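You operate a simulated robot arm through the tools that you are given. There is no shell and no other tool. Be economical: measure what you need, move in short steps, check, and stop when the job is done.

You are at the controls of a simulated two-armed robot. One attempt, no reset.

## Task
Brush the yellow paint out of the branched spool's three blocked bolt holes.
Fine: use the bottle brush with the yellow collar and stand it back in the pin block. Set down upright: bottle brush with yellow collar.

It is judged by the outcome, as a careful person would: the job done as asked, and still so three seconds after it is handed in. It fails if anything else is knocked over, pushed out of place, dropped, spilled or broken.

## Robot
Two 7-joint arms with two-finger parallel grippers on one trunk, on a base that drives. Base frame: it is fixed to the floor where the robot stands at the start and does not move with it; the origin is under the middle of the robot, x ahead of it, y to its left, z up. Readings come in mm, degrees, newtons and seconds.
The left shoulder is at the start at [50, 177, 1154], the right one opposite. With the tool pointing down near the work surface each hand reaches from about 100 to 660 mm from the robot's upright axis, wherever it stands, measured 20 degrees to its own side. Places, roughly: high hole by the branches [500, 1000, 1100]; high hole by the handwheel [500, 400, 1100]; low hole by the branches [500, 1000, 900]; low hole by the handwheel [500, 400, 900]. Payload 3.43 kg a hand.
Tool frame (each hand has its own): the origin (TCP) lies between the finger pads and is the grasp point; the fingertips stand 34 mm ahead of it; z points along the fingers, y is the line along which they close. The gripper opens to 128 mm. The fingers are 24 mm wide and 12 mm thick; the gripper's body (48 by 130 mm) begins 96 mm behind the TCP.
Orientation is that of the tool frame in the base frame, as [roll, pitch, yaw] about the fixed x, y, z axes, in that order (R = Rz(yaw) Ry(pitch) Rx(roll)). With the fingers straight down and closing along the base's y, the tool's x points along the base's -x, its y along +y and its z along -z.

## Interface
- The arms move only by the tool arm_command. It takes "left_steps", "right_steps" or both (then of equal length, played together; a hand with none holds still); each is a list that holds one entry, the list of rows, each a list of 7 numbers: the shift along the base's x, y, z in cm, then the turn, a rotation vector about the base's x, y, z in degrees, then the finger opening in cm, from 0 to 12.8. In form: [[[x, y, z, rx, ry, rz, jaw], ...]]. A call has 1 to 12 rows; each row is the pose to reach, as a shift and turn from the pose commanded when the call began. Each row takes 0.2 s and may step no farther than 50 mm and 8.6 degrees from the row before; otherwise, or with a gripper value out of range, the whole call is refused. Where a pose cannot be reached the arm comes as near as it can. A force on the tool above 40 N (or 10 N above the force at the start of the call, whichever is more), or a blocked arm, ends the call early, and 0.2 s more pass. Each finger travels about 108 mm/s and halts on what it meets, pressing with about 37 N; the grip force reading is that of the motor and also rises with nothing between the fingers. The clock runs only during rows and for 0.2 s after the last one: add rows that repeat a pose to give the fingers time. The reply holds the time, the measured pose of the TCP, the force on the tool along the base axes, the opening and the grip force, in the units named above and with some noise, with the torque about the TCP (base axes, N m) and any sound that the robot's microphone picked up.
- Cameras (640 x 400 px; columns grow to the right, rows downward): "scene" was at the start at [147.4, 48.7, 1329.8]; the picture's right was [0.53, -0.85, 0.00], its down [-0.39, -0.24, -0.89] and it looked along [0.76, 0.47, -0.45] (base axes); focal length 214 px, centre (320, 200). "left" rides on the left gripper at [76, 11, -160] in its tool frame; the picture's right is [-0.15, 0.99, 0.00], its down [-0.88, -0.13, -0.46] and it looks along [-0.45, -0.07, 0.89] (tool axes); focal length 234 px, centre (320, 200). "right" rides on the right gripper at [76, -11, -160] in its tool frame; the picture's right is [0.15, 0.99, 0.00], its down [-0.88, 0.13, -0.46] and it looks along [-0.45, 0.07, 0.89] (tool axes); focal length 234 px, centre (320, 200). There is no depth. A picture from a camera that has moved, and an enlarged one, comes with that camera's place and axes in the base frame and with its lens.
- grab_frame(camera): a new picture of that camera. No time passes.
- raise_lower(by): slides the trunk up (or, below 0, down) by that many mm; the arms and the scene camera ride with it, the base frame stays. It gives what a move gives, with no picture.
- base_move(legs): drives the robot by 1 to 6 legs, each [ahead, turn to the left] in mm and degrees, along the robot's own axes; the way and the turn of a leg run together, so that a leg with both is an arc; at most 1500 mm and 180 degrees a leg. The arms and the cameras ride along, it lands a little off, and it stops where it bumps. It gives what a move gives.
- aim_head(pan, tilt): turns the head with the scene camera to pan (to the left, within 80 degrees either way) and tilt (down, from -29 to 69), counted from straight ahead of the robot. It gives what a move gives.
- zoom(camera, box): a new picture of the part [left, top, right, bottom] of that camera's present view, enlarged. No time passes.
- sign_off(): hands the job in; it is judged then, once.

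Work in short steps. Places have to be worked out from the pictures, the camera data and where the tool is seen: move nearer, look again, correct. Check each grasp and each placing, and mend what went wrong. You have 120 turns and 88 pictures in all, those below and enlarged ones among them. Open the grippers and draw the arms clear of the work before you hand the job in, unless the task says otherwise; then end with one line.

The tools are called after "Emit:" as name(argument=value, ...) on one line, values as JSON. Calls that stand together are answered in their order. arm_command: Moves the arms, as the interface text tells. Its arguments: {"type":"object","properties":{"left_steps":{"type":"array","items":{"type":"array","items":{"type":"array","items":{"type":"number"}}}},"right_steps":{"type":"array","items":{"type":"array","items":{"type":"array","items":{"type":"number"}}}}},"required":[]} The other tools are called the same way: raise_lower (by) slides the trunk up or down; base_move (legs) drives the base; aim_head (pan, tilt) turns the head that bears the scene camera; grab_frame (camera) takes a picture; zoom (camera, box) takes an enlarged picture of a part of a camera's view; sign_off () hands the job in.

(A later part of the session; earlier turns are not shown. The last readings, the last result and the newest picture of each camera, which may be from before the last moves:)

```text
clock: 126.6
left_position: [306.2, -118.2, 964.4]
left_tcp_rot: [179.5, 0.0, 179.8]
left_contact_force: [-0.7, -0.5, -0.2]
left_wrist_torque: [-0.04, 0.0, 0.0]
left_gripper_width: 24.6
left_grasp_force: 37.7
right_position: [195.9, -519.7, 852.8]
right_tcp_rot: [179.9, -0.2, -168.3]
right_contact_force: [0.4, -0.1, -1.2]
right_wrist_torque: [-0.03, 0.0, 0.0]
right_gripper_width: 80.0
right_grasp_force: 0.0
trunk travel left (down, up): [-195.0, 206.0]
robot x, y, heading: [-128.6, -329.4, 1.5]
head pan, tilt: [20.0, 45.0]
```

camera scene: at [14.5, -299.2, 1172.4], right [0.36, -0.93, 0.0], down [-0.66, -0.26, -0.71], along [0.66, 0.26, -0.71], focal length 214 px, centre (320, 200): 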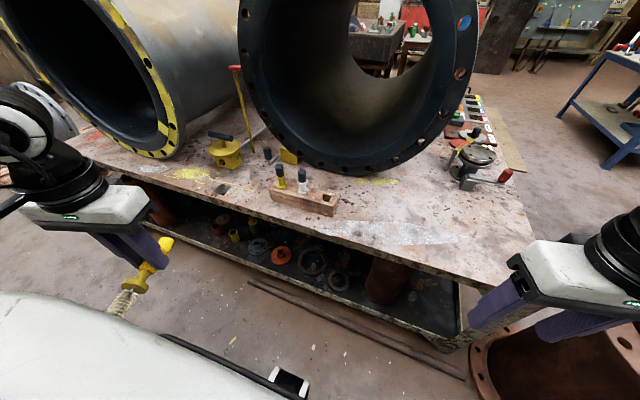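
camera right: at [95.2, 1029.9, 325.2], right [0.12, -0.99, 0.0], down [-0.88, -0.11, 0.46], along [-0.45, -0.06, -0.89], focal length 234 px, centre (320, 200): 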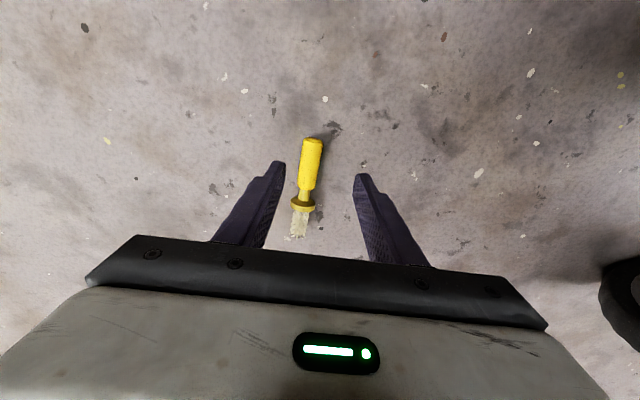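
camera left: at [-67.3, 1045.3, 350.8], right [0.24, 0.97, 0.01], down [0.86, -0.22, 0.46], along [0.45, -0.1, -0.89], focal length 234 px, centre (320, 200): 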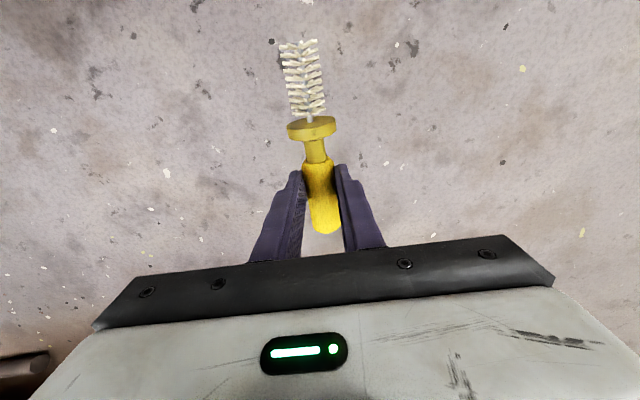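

Now pitch in gentle 4° steps while moving forward, checking for reach.

Emit:
arm_command(left_steps=[[[1, 0, 0, 0, -4, 0, 1.2], [2, 0, 0, 0, -8, 0, 1.2], [3, 0, 0, 0, -12, 0, 1.2], [4, 0, 0, 0, -16, 0, 1.2], [5, 0, 0, 0, -20, 0, 1.2], [6, 0, 0, 0, -24, 0, 1.2], [7, 0, 0, 0, -28, 0, 1.2]]])

```text
clock: 128.2
left_position: [375.8, -118.2, 964.3]
left_tcp_rot: [179.4, 28.2, 179.8]
left_contact_force: [-1.0, 0.3, -1.3]
left_wrist_torque: [0.03, 0.01, 0.01]
left_gripper_width: 24.8
left_grasp_force: 36.8
right_position: [196.5, -520.9, 853.2]
right_tcp_rot: [179.9, -0.1, -168.3]
right_contact_force: [0.1, -0.4, -0.2]
right_wrist_torque: [0.04, 0.01, -0.03]
right_gripper_width: 79.9
right_grasp_force: 0.1
trunk travel left (down, up): [-195.0, 206.0]
robot x, y, heading: [-131.4, -331.7, 1.0]
head pan, tilt: [20.0, 45.0]
```

Smooth. Continue another 28°, then look.

Emit:
arm_command(left_steps=[[[1, 0, 0, 0, -4, 0, 1.2], [2, 0, -0.5, 0, -8, 0, 1.2], [3, -0.5, -1, 0, -12, 0, 1.2], [4, -1, -1.5, 0, -16, 0, 1.2], [5, -1.5, -2, 0, -20, 0, 1.2], [6, -2, -2.5, 0, -24, 0, 1.2], [7, -2.2, -3, 0, -28, 0, 1.2]]])

Emit:
zoom(camera="scene", box=[200, 100, 440, 250])

Emit:
grab_frame(camera="left")

```text
clock: 129.8
left_position: [447.1, -140.8, 933.5]
left_tcp_rot: [179.5, 56.0, 180.0]
left_contact_force: [-0.7, -0.1, -1.1]
left_wrist_torque: [-0.02, 0.04, 0.0]
left_gripper_width: 25.0
left_grasp_force: 36.8
right_position: [196.5, -519.6, 853.1]
right_tcp_rot: [179.8, -0.2, -168.3]
right_contact_force: [0.4, 1.1, 0.3]
right_wrist_torque: [0.02, -0.02, -0.03]
right_gripper_width: 80.1
right_grasp_force: 0.1
trunk travel left (down, up): [-195.0, 206.0]
robot x, y, heading: [-131.8, -332.1, 1.5]
head pan, tilt: [20.0, 45.0]
```

```text
2.67 times, centred on (320, 175) of scene
camera zoom: at [14.6, -299.2, 1172.4], right [0.36, -0.93, 0.0], down [-0.66, -0.26, -0.71], along [0.66, 0.26, -0.71], focal length 572 px, centre (320, 267)
```

zoom: 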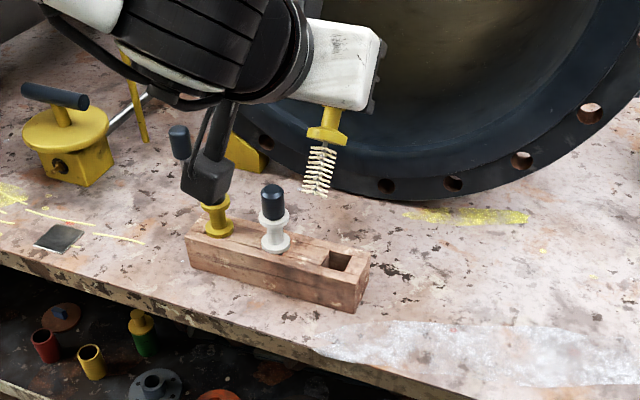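

```text
27 pictures are left
camera left: at [272.4, -132.2, 960.0], right [0.07, 0.99, 0.13], down [0.11, -0.13, 0.98], along [0.99, -0.06, -0.12], focal length 234 px, centre (320, 200)
```

left: 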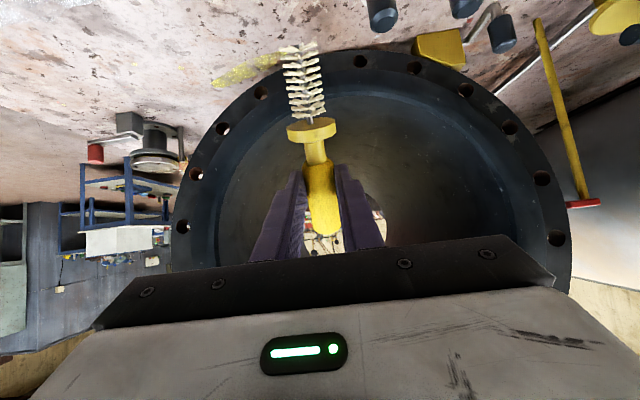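

The brush hangs nearly vertical, but its fore-aft place is uncertain from these two views. I bring the right hand up as a side camera, keeping well clear.

Emit:
arm_command(right_steps=[[[2, 1, 1, 7, 0, 0, 4], [4.5, 2.5, 2, 14, 0, 0, 2], [7, 4, 3, 21, 0, 0, 0.5], [9.5, 5.5, 4, 28, 0, 0, 0.5], [12, 7, 5, 35, 0, 0, 0.5], [14.5, 9, 6, 42, 0, 0, 0.5], [17, 11, 7, 49, 0, 0, 0.5], [19, 13, 8, 55, 0, 0, 0.5], [20.4, 14, 8.4, 60, 0, 0, 0.5]]])

Emit:
grab_frame(camera="right")

```text
clock: 131.8
left_position: [445.0, -140.7, 934.1]
left_tcp_rot: [179.3, 56.1, 179.8]
left_contact_force: [-0.8, -0.8, -1.1]
left_wrist_torque: [0.0, 0.0, -0.01]
left_gripper_width: 25.2
left_grasp_force: 37.6
right_position: [400.3, -378.5, 936.5]
right_tcp_rot: [120.4, 10.0, -174.0]
right_contact_force: [-0.2, -0.5, -0.6]
right_wrist_torque: [0.02, 0.0, -0.03]
right_gripper_width: 5.1
right_grasp_force: 0.1
trunk travel left (down, up): [-195.0, 206.0]
robot x, y, heading: [-132.0, -329.6, 1.2]
head pan, tilt: [20.0, 45.0]
```

```text
26 pictures are left
camera right: at [328.4, -531.1, 993.2], right [-0.34, 0.47, 0.81], down [0.84, -0.24, 0.49], along [0.43, 0.85, -0.31], focal length 234 px, centre (320, 200)
```

right: 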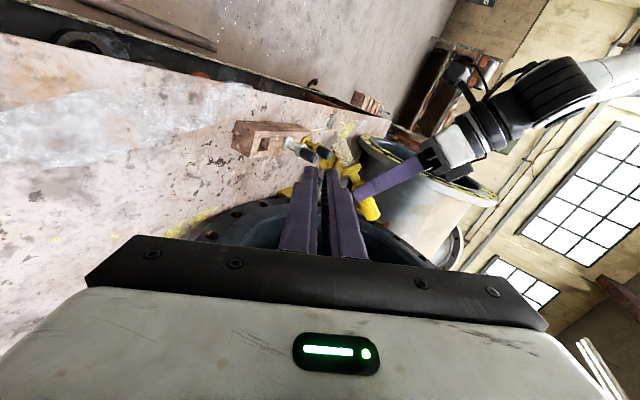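

Emit:
zoom(camera="right", box=[220, 100, 420, 230])

```text
3.08 times, centred on (320, 165) of right
camera zoom: at [328.4, -531.1, 993.2], right [-0.34, 0.47, 0.81], down [0.84, -0.24, 0.49], along [0.43, 0.85, -0.31], focal length 720 px, centre (320, 308)
```

zoom: 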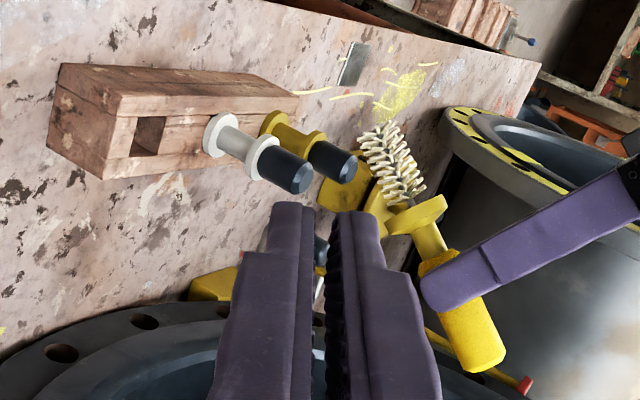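

The side view settles it: brush tilted 38° (bristles toward me), gripped 48 mm from the handle end, tip at z 844. I pitch the tool 38.5° further to make it vertical, axis then ≈ 30 mm ahead of the TCP.

Emit:
arm_command(left_steps=[[[0, 0, 0, 0, -4, 0, 1.2], [0, 0, 0, 0, -8, 0, 1.2], [0.1, 0, 0, 0, -12, 0, 1.2], [0.1, 0, 0, 0, -16, 0, 1.2], [0.2, 0, 0, 0, -20, 0, 1.2], [0.2, 0, 0, 0, -24, 0, 1.2], [0.3, 0, 0, 0, -28, 0, 1.2], [0.3, 0, 0, 0, -32, 0, 1.2], [0.4, 0, 0, 0, -36, 0, 1.2], [0.4, 0, 0, 0, -38.5, 0, 1.2]]])

Emit:
zoom(camera="right", box=[220, 100, 420, 230])

```text
clock: 134.0
left_position: [447.2, -139.8, 933.4]
left_tcp_rot: [179.1, 72.0, 179.6]
left_contact_force: [0.3, -0.1, -0.9]
left_wrist_torque: [-0.02, 0.03, 0.01]
left_gripper_width: 24.8
left_grasp_force: 37.5
left hand out of reach, approached as far as the arm can: row 5, 6, 7, 8, 9, 10
right_position: [399.8, -379.1, 935.7]
right_tcp_rot: [120.5, 10.0, -174.0]
right_contact_force: [0.9, 0.5, -0.2]
right_wrist_torque: [0.02, -0.03, -0.01]
right_gripper_width: 5.1
right_grasp_force: 0.0
trunk travel left (down, up): [-195.0, 206.0]
robot x, y, heading: [-131.3, -331.0, 1.2]
head pan, tilt: [20.0, 45.0]
```

```text
3.08 times, centred on (320, 165) of right
camera zoom: at [328.1, -531.2, 993.3], right [-0.34, 0.47, 0.81], down [0.84, -0.24, 0.49], along [0.43, 0.85, -0.31], focal length 720 px, centre (320, 308)
```

zoom: 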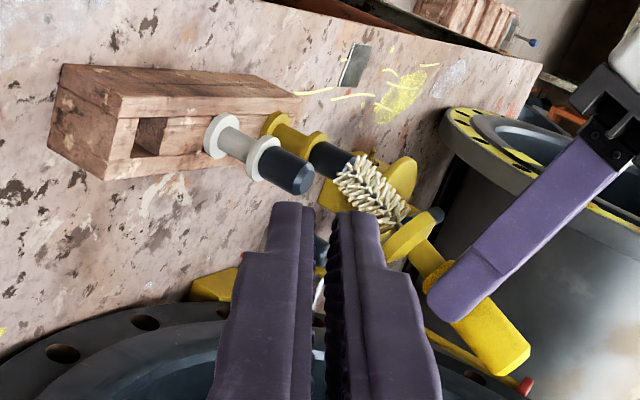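

The wrist stops at 72° pitch here. I raise both hands relative to the shoulders, then lower the trunk fully so the left arm works level with its shoulder.

Emit:
arm_command(left_steps=[[[0, 0, 3, 0, 0, 0, 1.2], [0, 0, 6, 0, 0, 0, 1.2], [0, 0, 9, 0, 0, 0, 1.2], [0, 0, 12, 0, 0, 0, 1.2], [0, 0, 15, 0, 0, 0, 1.2]]], right_steps=[[[0, 0, 3, 0, 0, 0, 0.5], [0, 0, 6, 0, 0, 0, 0.5], [0, 0, 9, 0, 0, 0, 0.5], [0, 0, 12, 0, 0, 0, 0.5], [0, 0, 15, 0, 0, 0, 0.5]]])

Emit:
raise_lower(by=-190)

Emit:
arm_command(left_steps=[[[0, 0, 0, 0, -4, 0, 1.2], [0.1, 0, 0, 0, -8, 0, 1.2], [0.1, 0, 0, 0, -12, 0, 1.2], [0.2, 0, 0, 0, -16, 0, 1.2], [0.2, 0, 0, 0, -20, 0, 1.2], [0.2, 0, 0, 0, -22.5, 0, 1.2]]])

```text
clock: 135.2
left_position: [449.7, -140.1, 1087.8]
left_tcp_rot: [179.2, 72.1, 179.8]
left_contact_force: [0.0, -1.1, -0.4]
left_wrist_torque: [0.0, 0.0, 0.0]
left_gripper_width: 25.0
left_grasp_force: 37.1
right_position: [402.3, -379.4, 1085.4]
right_tcp_rot: [120.5, 10.0, -174.0]
right_contact_force: [-0.8, 0.4, -0.3]
right_wrist_torque: [-0.02, 0.04, 0.02]
right_gripper_width: 5.1
right_grasp_force: 0.0
trunk travel left (down, up): [-195.0, 206.0]
robot x, y, heading: [-132.2, -331.4, 1.3]
head pan, tilt: [20.0, 45.0]
```

```text
clock: 137.3
left_position: [450.0, -141.6, 894.9]
left_tcp_rot: [179.2, 72.1, 179.7]
left_contact_force: [0.7, 0.5, -0.7]
left_wrist_torque: [-0.02, 0.01, 0.01]
left_gripper_width: 24.7
left_grasp_force: 37.5
right_position: [401.4, -379.9, 895.7]
right_tcp_rot: [120.5, 10.0, -174.1]
right_contact_force: [0.1, 1.0, 0.3]
right_wrist_torque: [0.01, 0.0, -0.05]
right_gripper_width: 5.0
right_grasp_force: 0.2
trunk travel left (down, up): [-5.0, 396.0]
robot x, y, heading: [-130.9, -331.0, 1.3]
head pan, tilt: [20.0, 45.0]
```

```text
clock: 138.7
left_position: [452.2, -141.2, 895.0]
left_tcp_rot: [176.2, 88.1, 176.8]
left_contact_force: [0.0, -0.7, -0.6]
left_wrist_torque: [-0.03, 0.03, 0.01]
left_gripper_width: 24.9
left_grasp_force: 36.9
left hand out of reach, approached as far as the arm can: row 5, 6
right_position: [403.0, -380.8, 894.6]
right_tcp_rot: [120.5, 10.0, -174.0]
right_contact_force: [0.3, -0.3, -0.4]
right_wrist_torque: [0.01, 0.0, 0.02]
right_gripper_width: 4.7
right_grasp_force: 0.0
trunk travel left (down, up): [-5.0, 396.0]
robot x, y, heading: [-134.1, -330.4, 1.4]
head pan, tilt: [20.0, 45.0]
```

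Now 88°. To keep that attitude lower down, I back the base 150 mm and extend the arm by the same amount.

Emit:
base_move(legs=[[-150, 0]])

Emit:
arm_command(left_steps=[[[3, 0, 0, 0, 0, 0, 1.2], [6, 0, 0, 0, 0, 0, 1.2], [9, 0, 0, 0, 0, 0, 1.2], [12, 0, 0, 0, 0, 0, 1.2], [14.5, 0, 0, 0, 0, 0, 1.2], [14.5, 0, 0, 0, -4, 0, 1.2], [14.5, 0, 0, 0, -7, 0, 1.2], [14.5, 0, -3, 0, -7, 0, 1.2], [14.5, 0, -5, 0, -7, 0, 1.2]]])

```text
clock: 140.1
left_position: [300.4, -143.7, 895.6]
left_tcp_rot: [176.2, 88.2, 176.6]
left_contact_force: [-0.5, -0.1, -0.8]
left_wrist_torque: [0.0, 0.02, 0.01]
left_gripper_width: 24.7
left_grasp_force: 36.9
right_position: [250.6, -384.6, 893.5]
right_tcp_rot: [120.4, 9.9, -174.0]
right_contact_force: [-1.2, -0.5, -0.2]
right_wrist_torque: [0.01, 0.01, 0.01]
right_gripper_width: 5.3
right_grasp_force: 0.1
trunk travel left (down, up): [-5.0, 396.0]
robot x, y, heading: [-282.7, -336.1, 1.2]
head pan, tilt: [20.0, 45.0]
```

```text
clock: 142.1
left_position: [446.4, -144.1, 894.8]
left_tcp_rot: [176.0, 88.1, 176.7]
left_contact_force: [0.2, 0.1, -1.1]
left_wrist_torque: [0.02, -0.01, 0.03]
left_gripper_width: 24.9
left_grasp_force: 36.7
left hand out of reach, approached as far as the arm can: row 6, 7, 8, 9
right_position: [250.7, -384.1, 895.0]
right_tcp_rot: [120.5, 10.0, -174.1]
right_contact_force: [0.0, 0.1, -0.8]
right_wrist_torque: [-0.01, 0.02, 0.01]
right_gripper_width: 5.0
right_grasp_force: 0.1
trunk travel left (down, up): [-5.0, 396.0]
robot x, y, heading: [-285.2, -334.3, 1.3]
head pan, tilt: [20.0, 45.0]
```

Try lowering at the present pitch, in small steps.

Emit:
arm_command(left_steps=[[[0, 0, -2, 0, 0, 0, 1.2], [0, 0, -4, 0, 0, 0, 1.2], [0, 0, -6, 0, 0, 0, 1.2], [0, 0, -8, 0, 0, 0, 1.2]]])

```text
clock: 143.1
left_position: [448.7, -138.3, 857.9]
left_tcp_rot: [178.4, 85.3, 179.6]
left_contact_force: [-0.2, 1.0, -1.3]
left_wrist_torque: [-0.02, 0.02, 0.01]
left_gripper_width: 24.6
left_grasp_force: 36.8
left hand out of reach, approached as far as the arm can: row 1, 2, 3, 4
right_position: [250.4, -383.3, 893.9]
right_tcp_rot: [120.5, 10.0, -174.0]
right_contact_force: [0.3, 1.1, 0.4]
right_wrist_torque: [-0.03, 0.0, 0.04]
right_gripper_width: 4.9
right_grasp_force: 0.0
trunk travel left (down, up): [-5.0, 396.0]
robot x, y, heading: [-282.3, -332.1, 1.2]
head pan, tilt: [20.0, 45.0]
```

The wrist can't reach the needed pitch at block height. Better idea: pivot the brush in the fingers by pressing its free handle end down on the sturdy front edge of the table. First, return the tool gently to pointing down while drawing back.

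Emit:
arm_command(left_steps=[[[-1, 0, 1, 0, 4, 0, 1.2], [-2.5, 0, 1, 0, 9, 0, 1.2], [-4, 0, 1, 0, 14, 0, 1.2], [-5.5, 0, 1, 0, 19, 0, 1.2], [-7, 0, 1, 0, 24, 0, 1.2], [-8.5, 0, 1, 0, 29, 0, 1.2], [-10, 0, 1, 0, 34, 0, 1.2], [-11.5, 0, 1, 0, 39, 0, 1.2], [-13, 0, 1, 0, 44, 0, 1.2], [-14.5, 0, 1, 0, 49, 0, 1.2], [-16, 0, 1, 0, 54, 0, 1.2]]])

Emit:
arm_command(left_steps=[[[-1, 0, 0, 0, 5, 0, 1.2], [-2, 0, 0, 0, 10, 0, 1.2], [-3, 0, 0, 0, 15, 0, 1.2], [-4, 0, 0, 0, 20, 0, 1.2], [-4.5, 0, 0, 0, 25, 0, 1.2], [-5, 0, 0, 0, 31, 0, 1.2]]])

```text
clock: 145.5
left_position: [286.8, -142.2, 868.7]
left_tcp_rot: [179.4, 33.9, 179.9]
left_contact_force: [-0.1, -0.8, -0.3]
left_wrist_torque: [-0.01, 0.03, -0.04]
left_gripper_width: 24.8
left_grasp_force: 37.0
right_position: [250.8, -384.2, 894.8]
right_tcp_rot: [120.5, 10.0, -174.0]
right_contact_force: [0.1, -0.7, -0.3]
right_wrist_torque: [0.0, 0.02, 0.04]
right_gripper_width: 4.9
right_grasp_force: 0.0
trunk travel left (down, up): [-5.0, 396.0]
robot x, y, heading: [-283.1, -333.6, 1.3]
head pan, tilt: [20.0, 45.0]
```

```text
clock: 146.9
left_position: [204.6, -109.7, 870.7]
left_tcp_rot: [179.6, 3.0, 179.9]
left_contact_force: [0.0, 0.3, -0.8]
left_wrist_torque: [0.02, 0.0, 0.0]
left_gripper_width: 24.8
left_grasp_force: 37.0
left hand out of reach, approached as far as the arm can: row 3, 4, 5, 6
right_position: [250.6, -384.2, 895.4]
right_tcp_rot: [120.5, 10.0, -174.0]
right_contact_force: [1.1, -0.6, 0.4]
right_wrist_torque: [-0.02, -0.01, 0.0]
right_gripper_width: 5.1
right_grasp_force: 0.0
trunk travel left (down, up): [-5.0, 396.0]
robot x, y, heading: [-282.4, -334.9, 1.3]
head pan, tilt: [20.0, 45.0]
```

Base 100 mm forward, then bring the hand near the table edge at z ≈ 760 and look.

Emit:
base_move(legs=[[100, 0]])

Emit:
arm_command(left_steps=[[[1, -1, -3, 0, 1, 0, 1.2], [2, -3, -6, 0, 3, 0, 1.2], [2.5, -5, -9, 0, 3, 0, 1.2], [3, -7, -11, 0, 3, 0, 1.2]]])

Emit:
grab_frame(camera="left")

Emit:
grab_frame(camera="scene")

```text
clock: 148.0
left_position: [305.6, -107.6, 868.8]
left_tcp_rot: [179.5, 3.2, 179.8]
left_contact_force: [0.6, 0.3, -1.1]
left_wrist_torque: [-0.01, 0.0, 0.02]
left_gripper_width: 24.9
left_grasp_force: 36.8
right_position: [351.3, -381.5, 894.9]
right_tcp_rot: [120.5, 10.0, -174.1]
right_contact_force: [-0.2, -0.3, 0.0]
right_wrist_torque: [0.03, 0.0, -0.03]
right_gripper_width: 4.9
right_grasp_force: 0.0
trunk travel left (down, up): [-5.0, 396.0]
robot x, y, heading: [-181.3, -328.0, 1.1]
head pan, tilt: [20.0, 45.0]
```

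```text
clock: 149.0
left_position: [306.5, -149.1, 751.7]
left_tcp_rot: [179.4, 0.2, 180.0]
left_contact_force: [-0.6, 0.2, -1.4]
left_wrist_torque: [0.0, -0.04, -0.03]
left_gripper_width: 24.7
left_grasp_force: 37.0
left hand out of reach, approached as far as the arm can: row 1, 2, 3, 4
right_position: [351.6, -381.2, 894.7]
right_tcp_rot: [120.4, 10.0, -174.1]
right_contact_force: [0.7, 0.0, 0.3]
right_wrist_torque: [0.0, -0.05, 0.0]
right_gripper_width: 5.1
right_grasp_force: 0.1
trunk travel left (down, up): [-5.0, 396.0]
robot x, y, heading: [-181.7, -333.6, 1.3]
head pan, tilt: [20.0, 45.0]
```

```text
23 pictures are left
camera left: at [231.8, -139.7, 912.0], right [0.15, 0.99, 0.01], down [0.88, -0.14, 0.46], along [0.45, -0.06, -0.89], focal length 234 px, centre (320, 200)
```

left: 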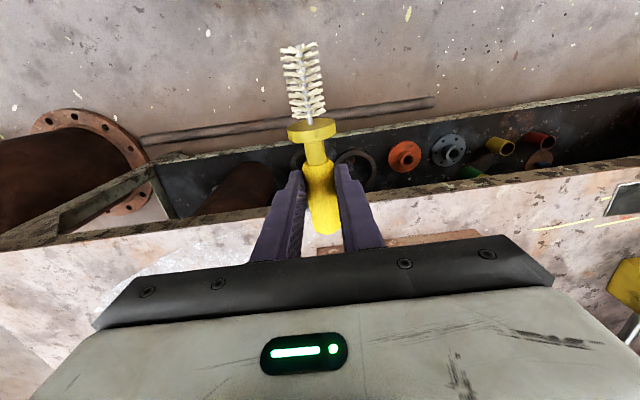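

```text
22 pictures are left
camera scene: at [-37.4, -300.7, 982.4], right [0.36, -0.93, 0.0], down [-0.66, -0.26, -0.71], along [0.66, 0.26, -0.71], focal length 214 px, centre (320, 200)
```

scene: 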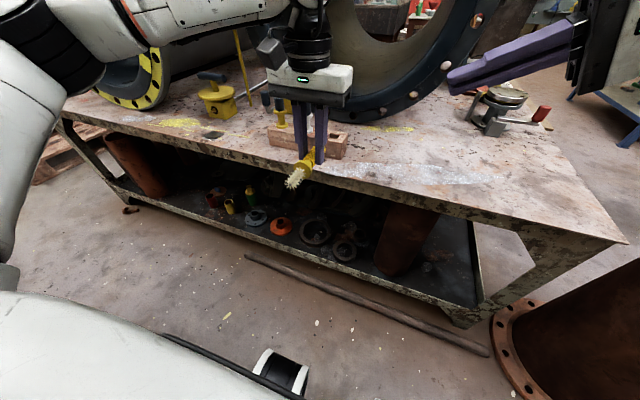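

Table edge is at x ≈ 382, z ≈ 637. I move so the fingers stay 12 mm outside the edge with the handle end overlapping the table top, and lower to just above contact.

Emit:
arm_command(left_steps=[[[2, 0, 0, 0, 0, 0, 1.2], [4, 0, -1, 0, 0, 0, 1.2], [5.1, 0, -3, 0, 0, 0, 1.2], [5.1, 0, -5, 0, 0, 0, 1.2], [5.1, 0, -6, 0, 0, 0, 1.2]]])

Emit:
zoom(camera="scene", box=[230, 90, 390, 220])

```text
clock: 150.2
left_position: [333.2, -127.4, 695.0]
left_tcp_rot: [179.6, 0.2, 179.8]
left_contact_force: [0.5, 0.5, 0.0]
left_wrist_torque: [0.02, 0.0, 0.0]
left_gripper_width: 24.8
left_grasp_force: 36.5
left hand out of reach, approached as far as the arm can: row 1, 2, 3, 4, 5
right_position: [349.6, -381.9, 895.2]
right_tcp_rot: [120.5, 10.0, -174.1]
right_contact_force: [-0.4, -0.2, -0.1]
right_wrist_torque: [0.04, 0.02, 0.02]
right_gripper_width: 5.2
right_grasp_force: 0.1
trunk travel left (down, up): [-5.0, 396.0]
robot x, y, heading: [-183.6, -337.2, 1.0]
head pan, tilt: [20.0, 45.0]
```

```text
3.08 times, centred on (310, 155) of scene
camera zoom: at [-37.5, -300.5, 982.4], right [0.36, -0.93, 0.0], down [-0.66, -0.26, -0.71], along [0.66, 0.26, -0.71], focal length 660 px, centre (351, 338)
```

zoom: 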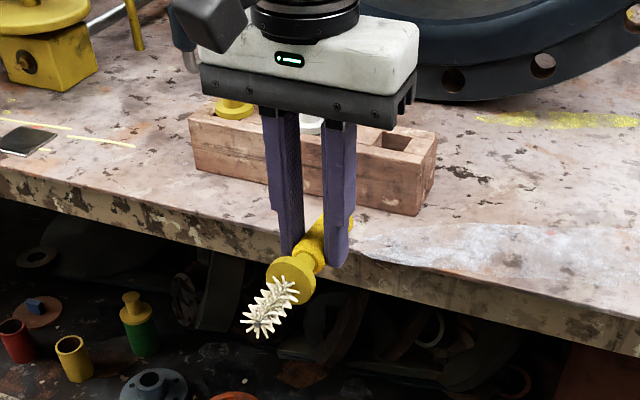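

The arm is at its limit in x, so the base moves the last 25 mm; then I lower in small steps, watching force.

Emit:
base_move(legs=[[25, 0]])

Emit:
arm_command(left_steps=[[[0, 0, -0.5, 0, 0, 0, 1.2], [0, 0, -1, 0, 0, 0, 1.2], [0, 0, -1.5, 0, 0, 0, 1.2]]])

Emit:
zoom(camera="scene", box=[230, 90, 390, 220])

```text
clock: 151.0
left_position: [358.9, -126.4, 695.1]
left_tcp_rot: [179.5, 0.2, 179.8]
left_contact_force: [0.3, 0.9, -0.9]
left_wrist_torque: [-0.01, 0.02, -0.01]
left_gripper_width: 25.0
left_grasp_force: 36.8
right_position: [375.8, -381.6, 893.6]
right_tcp_rot: [120.4, 10.0, -174.1]
right_contact_force: [0.1, -0.5, 0.0]
right_wrist_torque: [0.0, -0.06, 0.03]
right_gripper_width: 5.2
right_grasp_force: 0.0
trunk travel left (down, up): [-5.0, 396.0]
robot x, y, heading: [-161.7, -329.1, 1.3]
head pan, tilt: [20.0, 45.0]
```

```text
clock: 151.8
left_position: [357.4, -126.6, 680.7]
left_tcp_rot: [179.6, 0.2, 179.9]
left_contact_force: [-0.8, -0.4, -0.6]
left_wrist_torque: [-0.04, -0.01, 0.01]
left_gripper_width: 25.0
left_grasp_force: 36.8
right_position: [374.0, -379.8, 895.2]
right_tcp_rot: [120.5, 10.1, -174.0]
right_contact_force: [0.1, -0.5, 0.6]
right_wrist_torque: [0.0, 0.02, 0.0]
right_gripper_width: 5.3
right_grasp_force: 0.0
trunk travel left (down, up): [-5.0, 396.0]
robot x, y, heading: [-156.2, -335.1, 1.2]
head pan, tilt: [20.0, 45.0]
```

```text
3.08 times, centred on (310, 155) of scene
camera zoom: at [-12.8, -300.0, 982.4], right [0.36, -0.93, 0.0], down [-0.66, -0.26, -0.71], along [0.66, 0.26, -0.71], focal length 660 px, centre (351, 338)
```

zoom: 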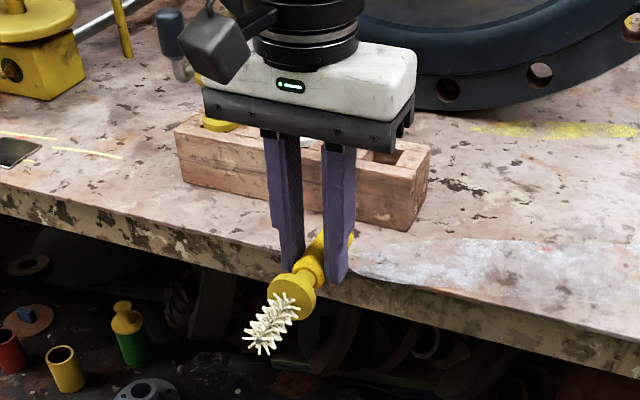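

No contact yet; the table may be lower than I judged. Continue lowering in 4 mm steps.

Emit:
arm_command(left_steps=[[[0, 0, -0.4, 0, 0, 0, 1.2], [0, 0, -0.8, 0, 0, 0, 1.2], [0, 0, -1.2, 0, 0, 0, 1.2], [0, 0, -1.6, 0, 0, 0, 1.2]]])

Emit:
arm_command(left_steps=[[[0, 0, -0.4, 0, 0, 0, 1.2], [0, 0, -0.8, 0, 0, 0, 1.2]]])

```text
clock: 152.8
left_position: [358.4, -126.7, 670.3]
left_tcp_rot: [179.8, 1.0, 179.8]
left_contact_force: [-6.7, 3.7, 34.9]
left_wrist_torque: [0.14, -0.88, 0.14]
left_gripper_width: 24.9
left_grasp_force: 37.4
right_position: [373.7, -381.5, 896.9]
right_tcp_rot: [120.4, 10.2, -174.2]
right_contact_force: [-0.3, 0.6, 0.1]
right_wrist_torque: [0.02, 0.0, -0.01]
right_gripper_width: 5.2
right_grasp_force: 0.0
trunk travel left (down, up): [-5.0, 396.0]
robot x, y, heading: [-154.4, -330.7, 1.2]
head pan, tilt: [20.0, 45.0]
```

```text
clock: 153.4
left_position: [357.2, -127.7, 661.0]
left_tcp_rot: [179.8, 0.9, 179.6]
left_contact_force: [-4.6, 0.1, 33.8]
left_wrist_torque: [0.0, -0.97, -0.03]
left_gripper_width: 25.0
left_grasp_force: 37.6
right_position: [372.7, -382.0, 895.6]
right_tcp_rot: [120.5, 10.2, -174.0]
right_contact_force: [0.4, -0.3, 0.4]
right_wrist_torque: [0.03, -0.03, 0.03]
right_gripper_width: 4.8
right_grasp_force: 0.0
trunk travel left (down, up): [-5.0, 396.0]
robot x, y, heading: [-157.5, -332.3, 1.3]
head pan, tilt: [20.0, 45.0]
```

Contact at z ≈ 676 and the brush is pivoting at a steady ~34 N. I continue to z ≈ 650 and look.

Emit:
arm_command(left_steps=[[[0, 0, -0.4, 0, 0, 0, 1.2], [0, 0, -0.8, 0, 0, 0, 1.2], [0, 0, -1.1, 0, 0, 0, 1.2]]])

Emit:
zoom(camera="scene", box=[230, 90, 390, 220])

```text
clock: 154.2
left_position: [355.6, -127.1, 650.9]
left_tcp_rot: [179.9, 0.8, 179.5]
left_contact_force: [-7.7, -4.9, 32.1]
left_wrist_torque: [-0.11, -0.89, -0.19]
left_gripper_width: 25.3
left_grasp_force: 37.0
left hand out of reach, approached as far as the arm can: row 2, 3
right_position: [372.8, -381.7, 896.7]
right_tcp_rot: [120.4, 10.2, -174.1]
right_contact_force: [-0.9, -0.2, 0.3]
right_wrist_torque: [0.01, 0.02, -0.02]
right_gripper_width: 4.9
right_grasp_force: 0.0
trunk travel left (down, up): [-5.0, 396.0]
robot x, y, heading: [-159.0, -331.6, 1.2]
head pan, tilt: [20.0, 45.0]
```

```text
3.08 times, centred on (310, 155) of scene
camera zoom: at [-15.1, -301.1, 982.9], right [0.36, -0.93, 0.0], down [-0.66, -0.26, -0.71], along [0.66, 0.26, -0.7], focal length 660 px, centre (351, 338)
```

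zoom: 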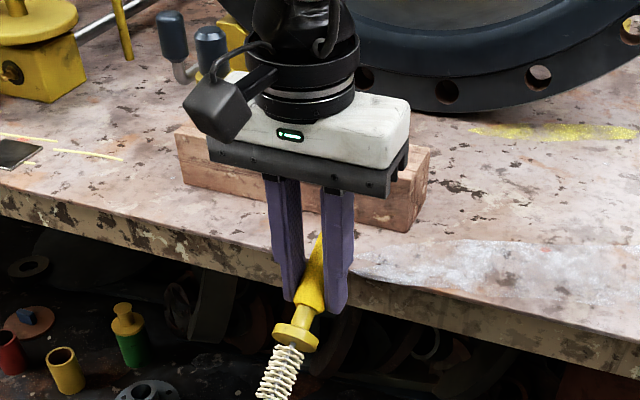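

The pivot worked. I lift clear and check with the left camera.

Emit:
arm_command(left_steps=[[[0, 0, 1, 0, 0, 0, 1.2], [-0.5, 0, 3, 0, 0, 0, 1.2], [-1, 0, 6, 0, 0, 0, 1.2], [-1, 0, 10, 0, 0, 0, 1.2], [-1, 0, 14, 0, 0, 0, 1.2], [-1, 0, 18, 0, 0, 0, 1.2]]])

Emit:
grab_frame(camera="left")

Emit:
grab_frame(camera="right")

```text
clock: 155.6
left_position: [343.5, -120.2, 799.5]
left_tcp_rot: [179.6, 0.1, 179.9]
left_contact_force: [0.5, 1.1, -0.9]
left_wrist_torque: [0.0, -0.03, -0.04]
left_gripper_width: 24.6
left_grasp_force: 37.2
left hand out of reach, approached as far as the arm can: row 6
right_position: [374.8, -382.2, 894.4]
right_tcp_rot: [120.6, 10.0, -174.1]
right_contact_force: [0.1, 0.2, 0.0]
right_wrist_torque: [0.03, 0.03, -0.01]
right_gripper_width: 4.7
right_grasp_force: 0.1
trunk travel left (down, up): [-5.0, 396.0]
robot x, y, heading: [-161.9, -330.8, 1.3]
head pan, tilt: [20.0, 45.0]
```

```text
18 pictures are left
camera left: at [268.5, -110.9, 958.2], right [0.15, 0.99, 0.01], down [0.88, -0.14, 0.46], along [0.45, -0.06, -0.89], focal length 234 px, centre (320, 200)
```

left: 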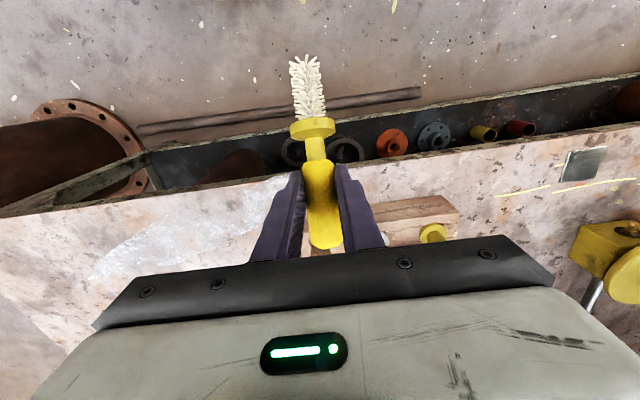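

```text
17 pictures are left
camera right: at [303.5, -534.1, 952.0], right [-0.34, 0.47, 0.81], down [0.84, -0.24, 0.49], along [0.43, 0.85, -0.31], focal length 234 px, centre (320, 200)
```

right: 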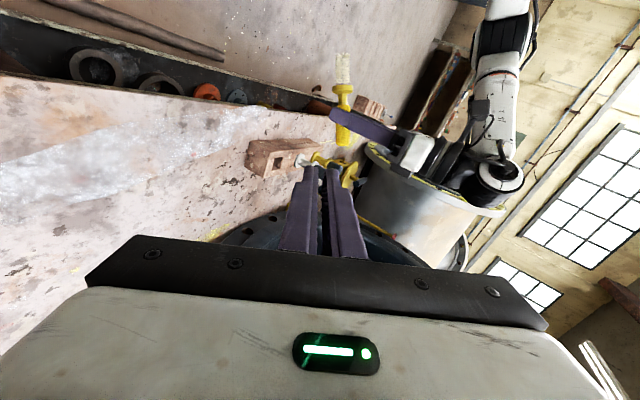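

The brush now droops 26°, so it will hang vertical at pitch 64°, which is within reach. I pitch up gently while rising and moving over the table.

Emit:
arm_command(left_steps=[[[0.5, -0.2, 0.5, 0, -4, 0, 1.2], [1, -0.4, 1, 0, -8, 0, 1.2], [1.5, -0.6, 1.5, 0, -12, 0, 1.2], [2, -0.8, 2, 0, -16, 0, 1.2], [2.5, -1, 2.5, 0, -20, 0, 1.2], [3, -1.2, 3, 0, -24, 0, 1.2], [3.5, -1.4, 3.5, 0, -28, 0, 1.2], [4, -1.6, 4, 0, -32, 0, 1.2], [4.5, -1.8, 4.5, 0, -36, 0, 1.2], [5, -1.9, 5, 0, -40, 0, 1.2], [5.5, -1.9, 5.5, 0, -44, 0, 1.2], [6, -1.9, 6, 0, -48, 0, 1.2]]])

Emit:
arm_command(left_steps=[[[1, 0, 0.5, 0, -4, 0, 1.2], [2, 0, 1, 0, -8, 0, 1.2], [3, 0, 1.5, 0, -12, 0, 1.2], [4, 0, 2, 0, -16, 0, 1.2], [5, 0, 2, 0, -16, 0, 1.2]]])

```text
clock: 158.2
left_position: [401.2, -137.8, 857.5]
left_tcp_rot: [179.4, 48.1, 179.8]
left_contact_force: [-0.3, -0.8, -0.4]
left_wrist_torque: [0.0, 0.02, 0.0]
left_gripper_width: 24.8
left_grasp_force: 37.1
right_position: [375.3, -381.9, 894.1]
right_tcp_rot: [120.5, 10.0, -174.2]
right_contact_force: [-0.2, -0.5, 0.2]
right_wrist_torque: [0.01, -0.01, -0.02]
right_gripper_width: 5.1
right_grasp_force: 0.0
trunk travel left (down, up): [-5.0, 396.0]
robot x, y, heading: [-158.3, -330.9, 1.1]
head pan, tilt: [20.0, 45.0]
```

```text
clock: 159.4
left_position: [453.2, -139.1, 877.5]
left_tcp_rot: [179.1, 64.1, 179.4]
left_contact_force: [-0.3, 0.3, -0.8]
left_wrist_torque: [0.01, 0.04, 0.0]
left_gripper_width: 24.8
left_grasp_force: 37.1
right_position: [374.7, -380.3, 895.1]
right_tcp_rot: [120.5, 9.9, -174.0]
right_contact_force: [0.1, 0.6, -0.4]
right_wrist_torque: [0.01, 0.01, 0.03]
right_gripper_width: 5.2
right_grasp_force: 0.0
trunk travel left (down, up): [-5.0, 396.0]
robot x, y, heading: [-157.4, -333.7, 1.0]
head pan, tilt: [20.0, 45.0]
```

Now to x 465, and down so the tip is ~20 mm above the block; then a side view.

Emit:
arm_command(left_steps=[[[0.6, 0, -1.5, 0, 0, 0, 1.2], [1.2, 0, -3, 0, 0, 0, 1.2], [1.2, 0, -4.5, 0, 0, 0, 1.2], [1.2, 0, -6, 0, 0, 0, 1.2]]])

Emit:
zoom(camera="right", box=[200, 90, 440, 240])

```text
clock: 160.4
left_position: [466.5, -140.1, 819.9]
left_tcp_rot: [179.1, 64.2, 179.7]
left_contact_force: [0.7, -0.9, -1.3]
left_wrist_torque: [0.02, 0.04, 0.04]
left_gripper_width: 24.8
left_grasp_force: 37.3
right_position: [374.9, -381.2, 895.4]
right_tcp_rot: [120.5, 9.9, -174.1]
right_contact_force: [0.1, 0.1, 1.3]
right_wrist_torque: [0.02, -0.01, 0.0]
right_gripper_width: 5.0
right_grasp_force: 0.1
trunk travel left (down, up): [-5.0, 396.0]
robot x, y, heading: [-162.0, -329.6, 1.2]
head pan, tilt: [20.0, 45.0]
```

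```text
2.67 times, centred on (320, 165) of right
camera zoom: at [303.5, -534.1, 952.1], right [-0.34, 0.47, 0.81], down [0.84, -0.24, 0.49], along [0.43, 0.85, -0.31], focal length 624 px, centre (320, 293)
```

zoom: 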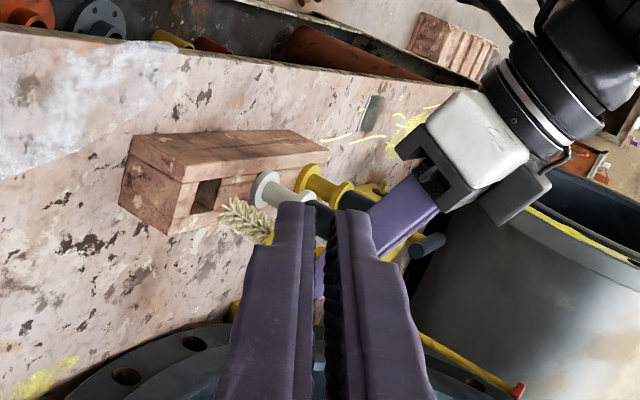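

Tip at [482, -140, 709], hole centre ≈ [481, -140]: aligned and vertical. Lower slowly into the hole.

Emit:
arm_command(left_steps=[[[0, 0, -1, 0, 0, 0, 1.2], [0, 0, -2, 0, 0, 0, 1.2], [0, 0, -3, 0, 0, 0, 1.2], [0, 0, -4, 0, 0, 0, 1.2]]])

Emit:
arm_command(left_steps=[[[0, 0, -0.7, 0, 0, 0, 1.2], [0, 0, -1.4, 0, 0, 0, 1.2], [0, 0, -2.1, 0, 0, 0, 1.2], [0, 0, -2.8, 0, 0, 0, 1.2]]])

```text
clock: 161.4
left_position: [464.7, -139.8, 777.2]
left_tcp_rot: [179.0, 64.2, 179.5]
left_contact_force: [-0.7, -0.4, -1.0]
left_wrist_torque: [-0.01, 0.02, 0.0]
left_gripper_width: 24.4
left_grasp_force: 37.0
right_position: [374.5, -381.5, 894.4]
right_tcp_rot: [120.5, 10.0, -174.1]
right_contact_force: [-1.0, -0.4, -0.6]
right_wrist_torque: [0.0, 0.0, -0.01]
right_gripper_width: 5.0
right_grasp_force: 0.1
trunk travel left (down, up): [-5.0, 396.0]
robot x, y, heading: [-160.5, -328.8, 1.3]
head pan, tilt: [20.0, 45.0]
```

```text
clock: 162.4
left_position: [464.1, -139.9, 750.2]
left_tcp_rot: [179.2, 64.1, 179.6]
left_contact_force: [-0.1, -0.6, -0.7]
left_wrist_torque: [-0.02, -0.02, 0.01]
left_gripper_width: 24.6
left_grasp_force: 37.1
right_position: [374.8, -381.6, 893.6]
right_tcp_rot: [120.4, 10.1, -174.1]
right_contact_force: [-0.8, -0.2, 0.2]
right_wrist_torque: [-0.01, 0.01, -0.01]
right_gripper_width: 4.9
right_grasp_force: 0.0
trunk travel left (down, up): [-5.0, 396.0]
robot x, y, heading: [-161.1, -326.3, 1.2]
head pan, tilt: [20.0, 45.0]
```

No resistance; continue until the collar seats.

Emit:
arm_command(left_steps=[[[0, 0, -0.4, 0, 0, 0, 1.2], [0, 0, -0.8, 0, 0, 0, 1.2], [0, 0, -1.1, 0, 0, 0, 1.2]]])

Emit:
zoom(camera="scene", box=[240, 90, 400, 190])

```text
clock: 163.2
left_position: [463.3, -139.8, 746.9]
left_tcp_rot: [179.2, 64.9, 179.6]
left_contact_force: [-7.8, 2.1, 25.8]
left_wrist_torque: [-0.16, 0.27, -0.06]
left_gripper_width: 25.0
left_grasp_force: 37.0
right_position: [372.6, -381.3, 896.7]
right_tcp_rot: [120.6, 10.2, -174.1]
right_contact_force: [0.0, 0.1, 0.6]
right_wrist_torque: [0.01, 0.02, 0.0]
right_gripper_width: 5.0
right_grasp_force: 0.1
trunk travel left (down, up): [-5.0, 396.0]
robot x, y, heading: [-158.7, -331.3, 0.9]
head pan, tilt: [20.0, 45.0]
```

```text
4.00 times, centred on (320, 140) of scene
camera zoom: at [-15.1, -300.4, 983.3], right [0.36, -0.93, 0.0], down [-0.66, -0.26, -0.71], along [0.66, 0.26, -0.7], focal length 858 px, centre (320, 440)
```

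zoom: 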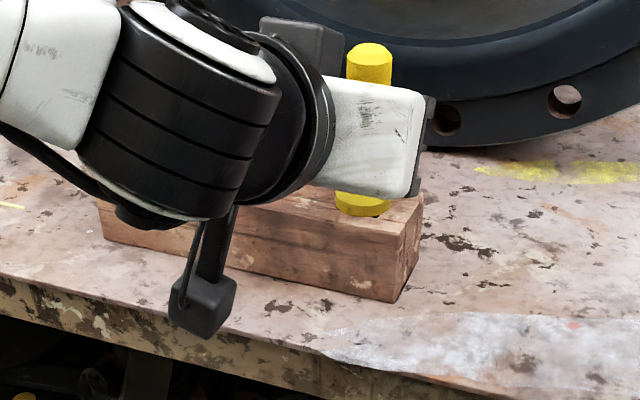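

Seated on the block (26 N). I ease off, open, and withdraw backward along the tool axis.

Emit:
arm_command(left_steps=[[[0, 0, 0.4, 0, 0, 0, 1.2], [0, 0, 0.4, 0, 0, 0, 3], [0, 0, 0.4, 0, 0, 0, 5], [0, 0, 0.4, 0, 0, 0, 6], [-2, 0, 1.4, 0, 0, 0, 6], [-5, 0, 3, 0, 0, 0, 6], [-8, 0, 5, 0, 0, 0, 6], [-11, 0, 8, 0, 0, 0, 6], [-14, 0, 11, 0, 0, 0, 6]]])

Emit:
zoom(camera="scene", box=[240, 90, 400, 190])

```text
clock: 165.2
left_position: [322.0, -138.1, 847.3]
left_tcp_rot: [179.1, 64.1, 179.6]
left_contact_force: [0.3, -0.1, 0.0]
left_wrist_torque: [0.0, -0.01, -0.01]
left_gripper_width: 60.1
left_grasp_force: 0.0
right_position: [376.3, -380.1, 894.3]
right_tcp_rot: [120.4, 10.0, -174.0]
right_contact_force: [0.0, 0.9, 0.1]
right_wrist_torque: [0.01, 0.01, 0.02]
right_gripper_width: 5.1
right_grasp_force: 0.1
trunk travel left (down, up): [-5.0, 396.0]
robot x, y, heading: [-157.5, -331.2, 1.0]
head pan, tilt: [20.0, 45.0]
```

```text
4.00 times, centred on (320, 140) of scene
camera zoom: at [-12.8, -300.0, 982.4], right [0.36, -0.93, 0.0], down [-0.66, -0.26, -0.71], along [0.66, 0.26, -0.71], focal length 858 px, centre (320, 440)
```

zoom: 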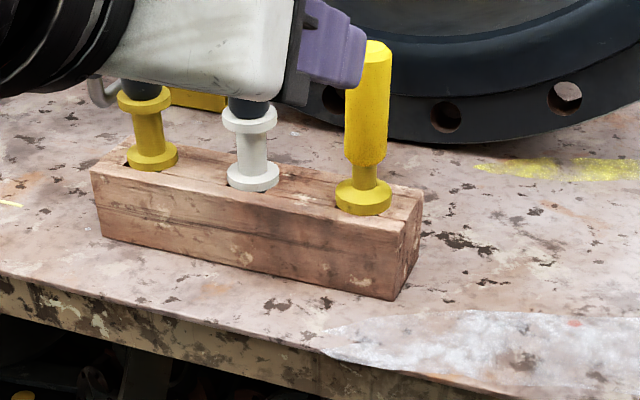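

The brush stands upright in the pin block again. Now reposition for a top grasp: raise the trunk to −130, base 130 mm forward and 16° right.

Emit:
raise_lower(by=190)

Emit:
base_move(legs=[[130, 0], [0, -16]])

Emit:
arm_command(left_steps=[[[0, 1, -1, 1.7, 6, 0, 6], [0, 2, -2, 3.4, 12, 0, 6], [0, 3, -3, 5.1, 18, 0, 6], [0, 4, -4, 6.8, 24, 0, 6], [0, 5, -5, 8.5, 30, 0, 6], [0, 6, -6, 10.2, 36, 0, 6], [0, 7, -7, 11.9, 42, 0, 6], [0, 8, -8, 13.6, 48, 0, 6], [0, 9, -9, 15.3, 54, 0, 6], [0, 10, -10, 17, 60, 0, 6], [0, 11, -11, 18.7, 66, 0, 6], [0, 12, -12, 20.4, 71, 0, 6]]])

```text
clock: 167.3
left_position: [322.4, -137.7, 1037.8]
left_tcp_rot: [179.1, 64.2, 179.6]
left_contact_force: [0.2, -0.3, -0.2]
left_wrist_torque: [-0.01, 0.02, 0.0]
left_gripper_width: 60.3
left_grasp_force: 0.0
right_position: [374.5, -380.8, 1085.5]
right_tcp_rot: [120.5, 10.0, -174.0]
right_contact_force: [-0.1, 0.4, 0.2]
right_wrist_torque: [0.0, -0.01, 0.03]
right_gripper_width: 5.0
right_grasp_force: 0.1
trunk travel left (down, up): [-195.0, 206.0]
robot x, y, heading: [-156.9, -333.0, 1.2]
head pan, tilt: [20.0, 45.0]
```

```text
clock: 169.5
left_position: [483.8, -273.3, 1036.5]
left_tcp_rot: [179.3, 64.2, 163.7]
left_contact_force: [0.5, 0.5, 1.3]
left_wrist_torque: [0.01, 0.01, 0.03]
left_gripper_width: 60.0
left_grasp_force: 0.1
right_position: [467.8, -523.2, 1085.3]
right_tcp_rot: [120.4, 9.9, 170.2]
right_contact_force: [-0.5, -0.2, 0.6]
right_wrist_torque: [0.03, -0.03, -0.02]
right_gripper_width: 5.3
right_grasp_force: 0.1
trunk travel left (down, up): [-195.0, 206.0]
robot x, y, heading: [-30.8, -326.2, -14.7]
head pan, tilt: [20.0, 45.0]
```

```text
clock: 172.1
left_position: [484.3, -154.4, 917.6]
left_tcp_rot: [179.4, -9.8, 164.0]
left_contact_force: [1.2, -0.4, -0.3]
left_wrist_torque: [0.01, -0.01, 0.02]
left_gripper_width: 60.1
left_grasp_force: 0.0
right_position: [468.6, -522.2, 1083.6]
right_tcp_rot: [120.5, 10.1, 170.1]
right_contact_force: [0.2, -0.5, -0.2]
right_wrist_torque: [0.01, -0.01, 0.0]
right_gripper_width: 5.0
right_grasp_force: 0.0
trunk travel left (down, up): [-195.0, 206.0]
robot x, y, heading: [-28.6, -325.6, -14.9]
head pan, tilt: [20.0, 45.0]
```

Pose reached cleanly at −10° lean. Move over the brush axis (479, −140) and down to TCP z ≈ 770.

Emit:
arm_command(left_steps=[[[-0.2, 0.7, -2, 0, 0, 0, 6], [-0.3, 1.4, -4, 0, 0, 0, 6], [-0.3, 1.4, -7, 0, 0, 0, 6], [-0.3, 1.4, -9.5, 0, 0, 0, 6], [-0.3, 1.4, -12, 0, 0, 0, 6], [-0.3, 1.4, -14.7, 0, 0, 0, 6]]])

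Emit:
grab_frame(camera="left")

```text
clock: 173.5
left_position: [480.5, -140.3, 767.8]
left_tcp_rot: [179.4, -9.6, 163.9]
left_contact_force: [-0.6, 0.4, 0.1]
left_wrist_torque: [0.02, 0.01, 0.02]
left_gripper_width: 60.1
left_grasp_force: 0.1
right_position: [468.0, -521.9, 1085.0]
right_tcp_rot: [120.4, 10.0, 170.1]
right_contact_force: [0.5, 0.0, -0.4]
right_wrist_torque: [-0.04, -0.04, -0.02]
right_gripper_width: 4.8
right_grasp_force: 0.1
trunk travel left (down, up): [-195.0, 206.0]
robot x, y, heading: [-33.3, -328.7, -14.7]
head pan, tilt: [20.0, 45.0]
```

```text
13 pictures are left
camera left: at [439.0, -119.3, 939.0], right [0.42, 0.91, -0.01], down [0.87, -0.39, 0.3], along [0.27, -0.14, -0.95], focal length 234 px, centre (320, 200)
```

left: 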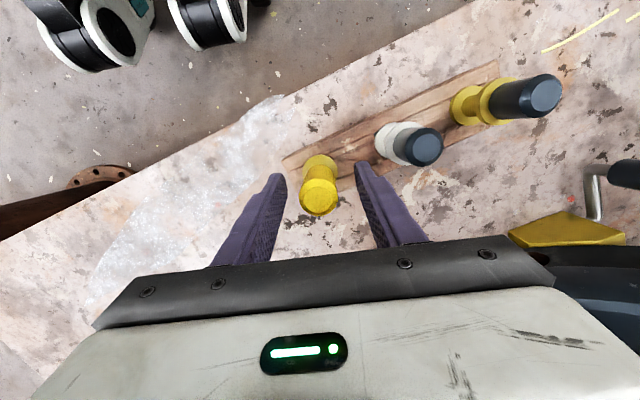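

Handle is centred between the pads. Close and lift slowly.

Emit:
arm_command(left_steps=[[[0, 0, -0.4, 0, 0, 0, 5], [0, 0, -0.4, 0, 0, 0, 3.5], [0, 0, -0.4, 0, 0, 0, 2], [0, 0, -0.4, 0, 0, 0, 1], [0, 0, -0.4, 0, 0, 0, 1], [0, 0, -0.4, 0, 0, 0, 1]]])

Emit:
arm_command(left_steps=[[[0, 0, 1, 0, 0, 0, 1], [0, 0, 2.5, 0, 0, 0, 1], [0, 0, 4.5, 0, 0, 0, 1], [0, 0, 7, 0, 0, 0, 1], [0, 0, 10, 0, 0, 0, 1], [0, 0, 13, 0, 0, 0, 1], [0, 0, 16, 0, 0, 0, 1]]])

```text
clock: 174.9
left_position: [482.2, -139.9, 766.0]
left_tcp_rot: [179.4, -9.7, 163.9]
left_contact_force: [-0.7, -0.1, -0.4]
left_wrist_torque: [-0.03, 0.05, -0.06]
left_gripper_width: 25.5
left_grasp_force: 37.3
right_position: [467.5, -524.0, 1084.2]
right_tcp_rot: [120.5, 10.0, 170.1]
right_contact_force: [-0.5, -1.1, -0.5]
right_wrist_torque: [0.0, 0.0, 0.0]
right_gripper_width: 5.1
right_grasp_force: 0.0
trunk travel left (down, up): [-195.0, 206.0]
robot x, y, heading: [-34.0, -327.0, -14.6]
head pan, tilt: [20.0, 45.0]
```

```text
clock: 176.5
left_position: [479.5, -141.0, 926.6]
left_tcp_rot: [179.4, -9.9, 163.8]
left_contact_force: [0.6, -0.2, -0.9]
left_wrist_torque: [-0.03, 0.02, 0.0]
left_gripper_width: 25.7
left_grasp_force: 37.0
right_position: [468.9, -521.5, 1084.3]
right_tcp_rot: [120.4, 10.0, 170.1]
right_contact_force: [-0.4, 0.4, 1.0]
right_wrist_torque: [0.0, -0.01, -0.03]
right_gripper_width: 4.8
right_grasp_force: 0.0
trunk travel left (down, up): [-195.0, 206.0]
robot x, y, heading: [-31.4, -324.4, -14.7]
head pan, tilt: [20.0, 45.0]
```

Held firmly (25.7 mm). Raise the trunk 100, retract the hand 10 cm, and drive to about [-140, 215], heading 0, for the two right-hand holes.

Emit:
raise_lower(by=100)

Emit:
arm_command(left_steps=[[[-2.5, 0.5, 0, 0, 0, 0, 1], [-5, 1, 0, 0, 0, 0, 1], [-7.5, 1.5, 0, 0, 0, 0, 1], [-10, 2, 0, 0, 0, 0, 1]]])

Emit:
base_move(legs=[[0, 116], [551, 0], [0, -101]])

```text
clock: 177.8
left_position: [479.7, -141.3, 1025.2]
left_tcp_rot: [179.4, -9.7, 163.9]
left_contact_force: [1.4, 0.8, -0.4]
left_wrist_torque: [0.01, 0.03, -0.01]
left_gripper_width: 25.7
left_grasp_force: 36.8
right_position: [468.8, -522.1, 1184.5]
right_tcp_rot: [120.5, 10.1, 170.2]
right_contact_force: [-0.4, -0.1, 0.1]
right_wrist_torque: [0.0, 0.02, -0.01]
right_gripper_width: 4.9
right_grasp_force: 0.0
trunk travel left (down, up): [-295.0, 106.0]
robot x, y, heading: [-30.2, -330.1, -14.5]
head pan, tilt: [20.0, 45.0]
```

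```text
clock: 178.8
left_position: [379.4, -122.5, 1026.5]
left_tcp_rot: [179.4, -9.7, 163.9]
left_contact_force: [-0.9, 0.3, -1.3]
left_wrist_torque: [-0.02, 0.03, -0.02]
left_gripper_width: 25.7
left_grasp_force: 37.3
right_position: [468.1, -521.8, 1184.9]
right_tcp_rot: [120.5, 10.0, 170.1]
right_contact_force: [0.4, 0.1, -0.9]
right_wrist_torque: [-0.03, 0.0, -0.03]
right_gripper_width: 4.9
right_grasp_force: 0.1
trunk travel left (down, up): [-295.0, 106.0]
robot x, y, heading: [-31.7, -328.6, -14.7]
head pan, tilt: [20.0, 45.0]
```

```text
clock: 191.1
left_position: [198.6, 516.3, 1026.4]
left_tcp_rot: [179.4, -9.7, 179.1]
left_contact_force: [-0.6, 0.4, -1.3]
left_wrist_torque: [0.02, 0.01, -0.04]
left_gripper_width: 25.8
left_grasp_force: 37.4
right_position: [389.3, 152.1, 1184.0]
right_tcp_rot: [120.5, 10.1, -174.7]
right_contact_force: [-0.6, 0.3, 0.5]
right_wrist_torque: [0.02, -0.04, 0.0]
right_gripper_width: 5.2
right_grasp_force: 0.0
trunk travel left (down, up): [-295.0, 106.0]
robot x, y, heading: [-144.8, 207.5, 0.9]
head pan, tilt: [20.0, 45.0]
```

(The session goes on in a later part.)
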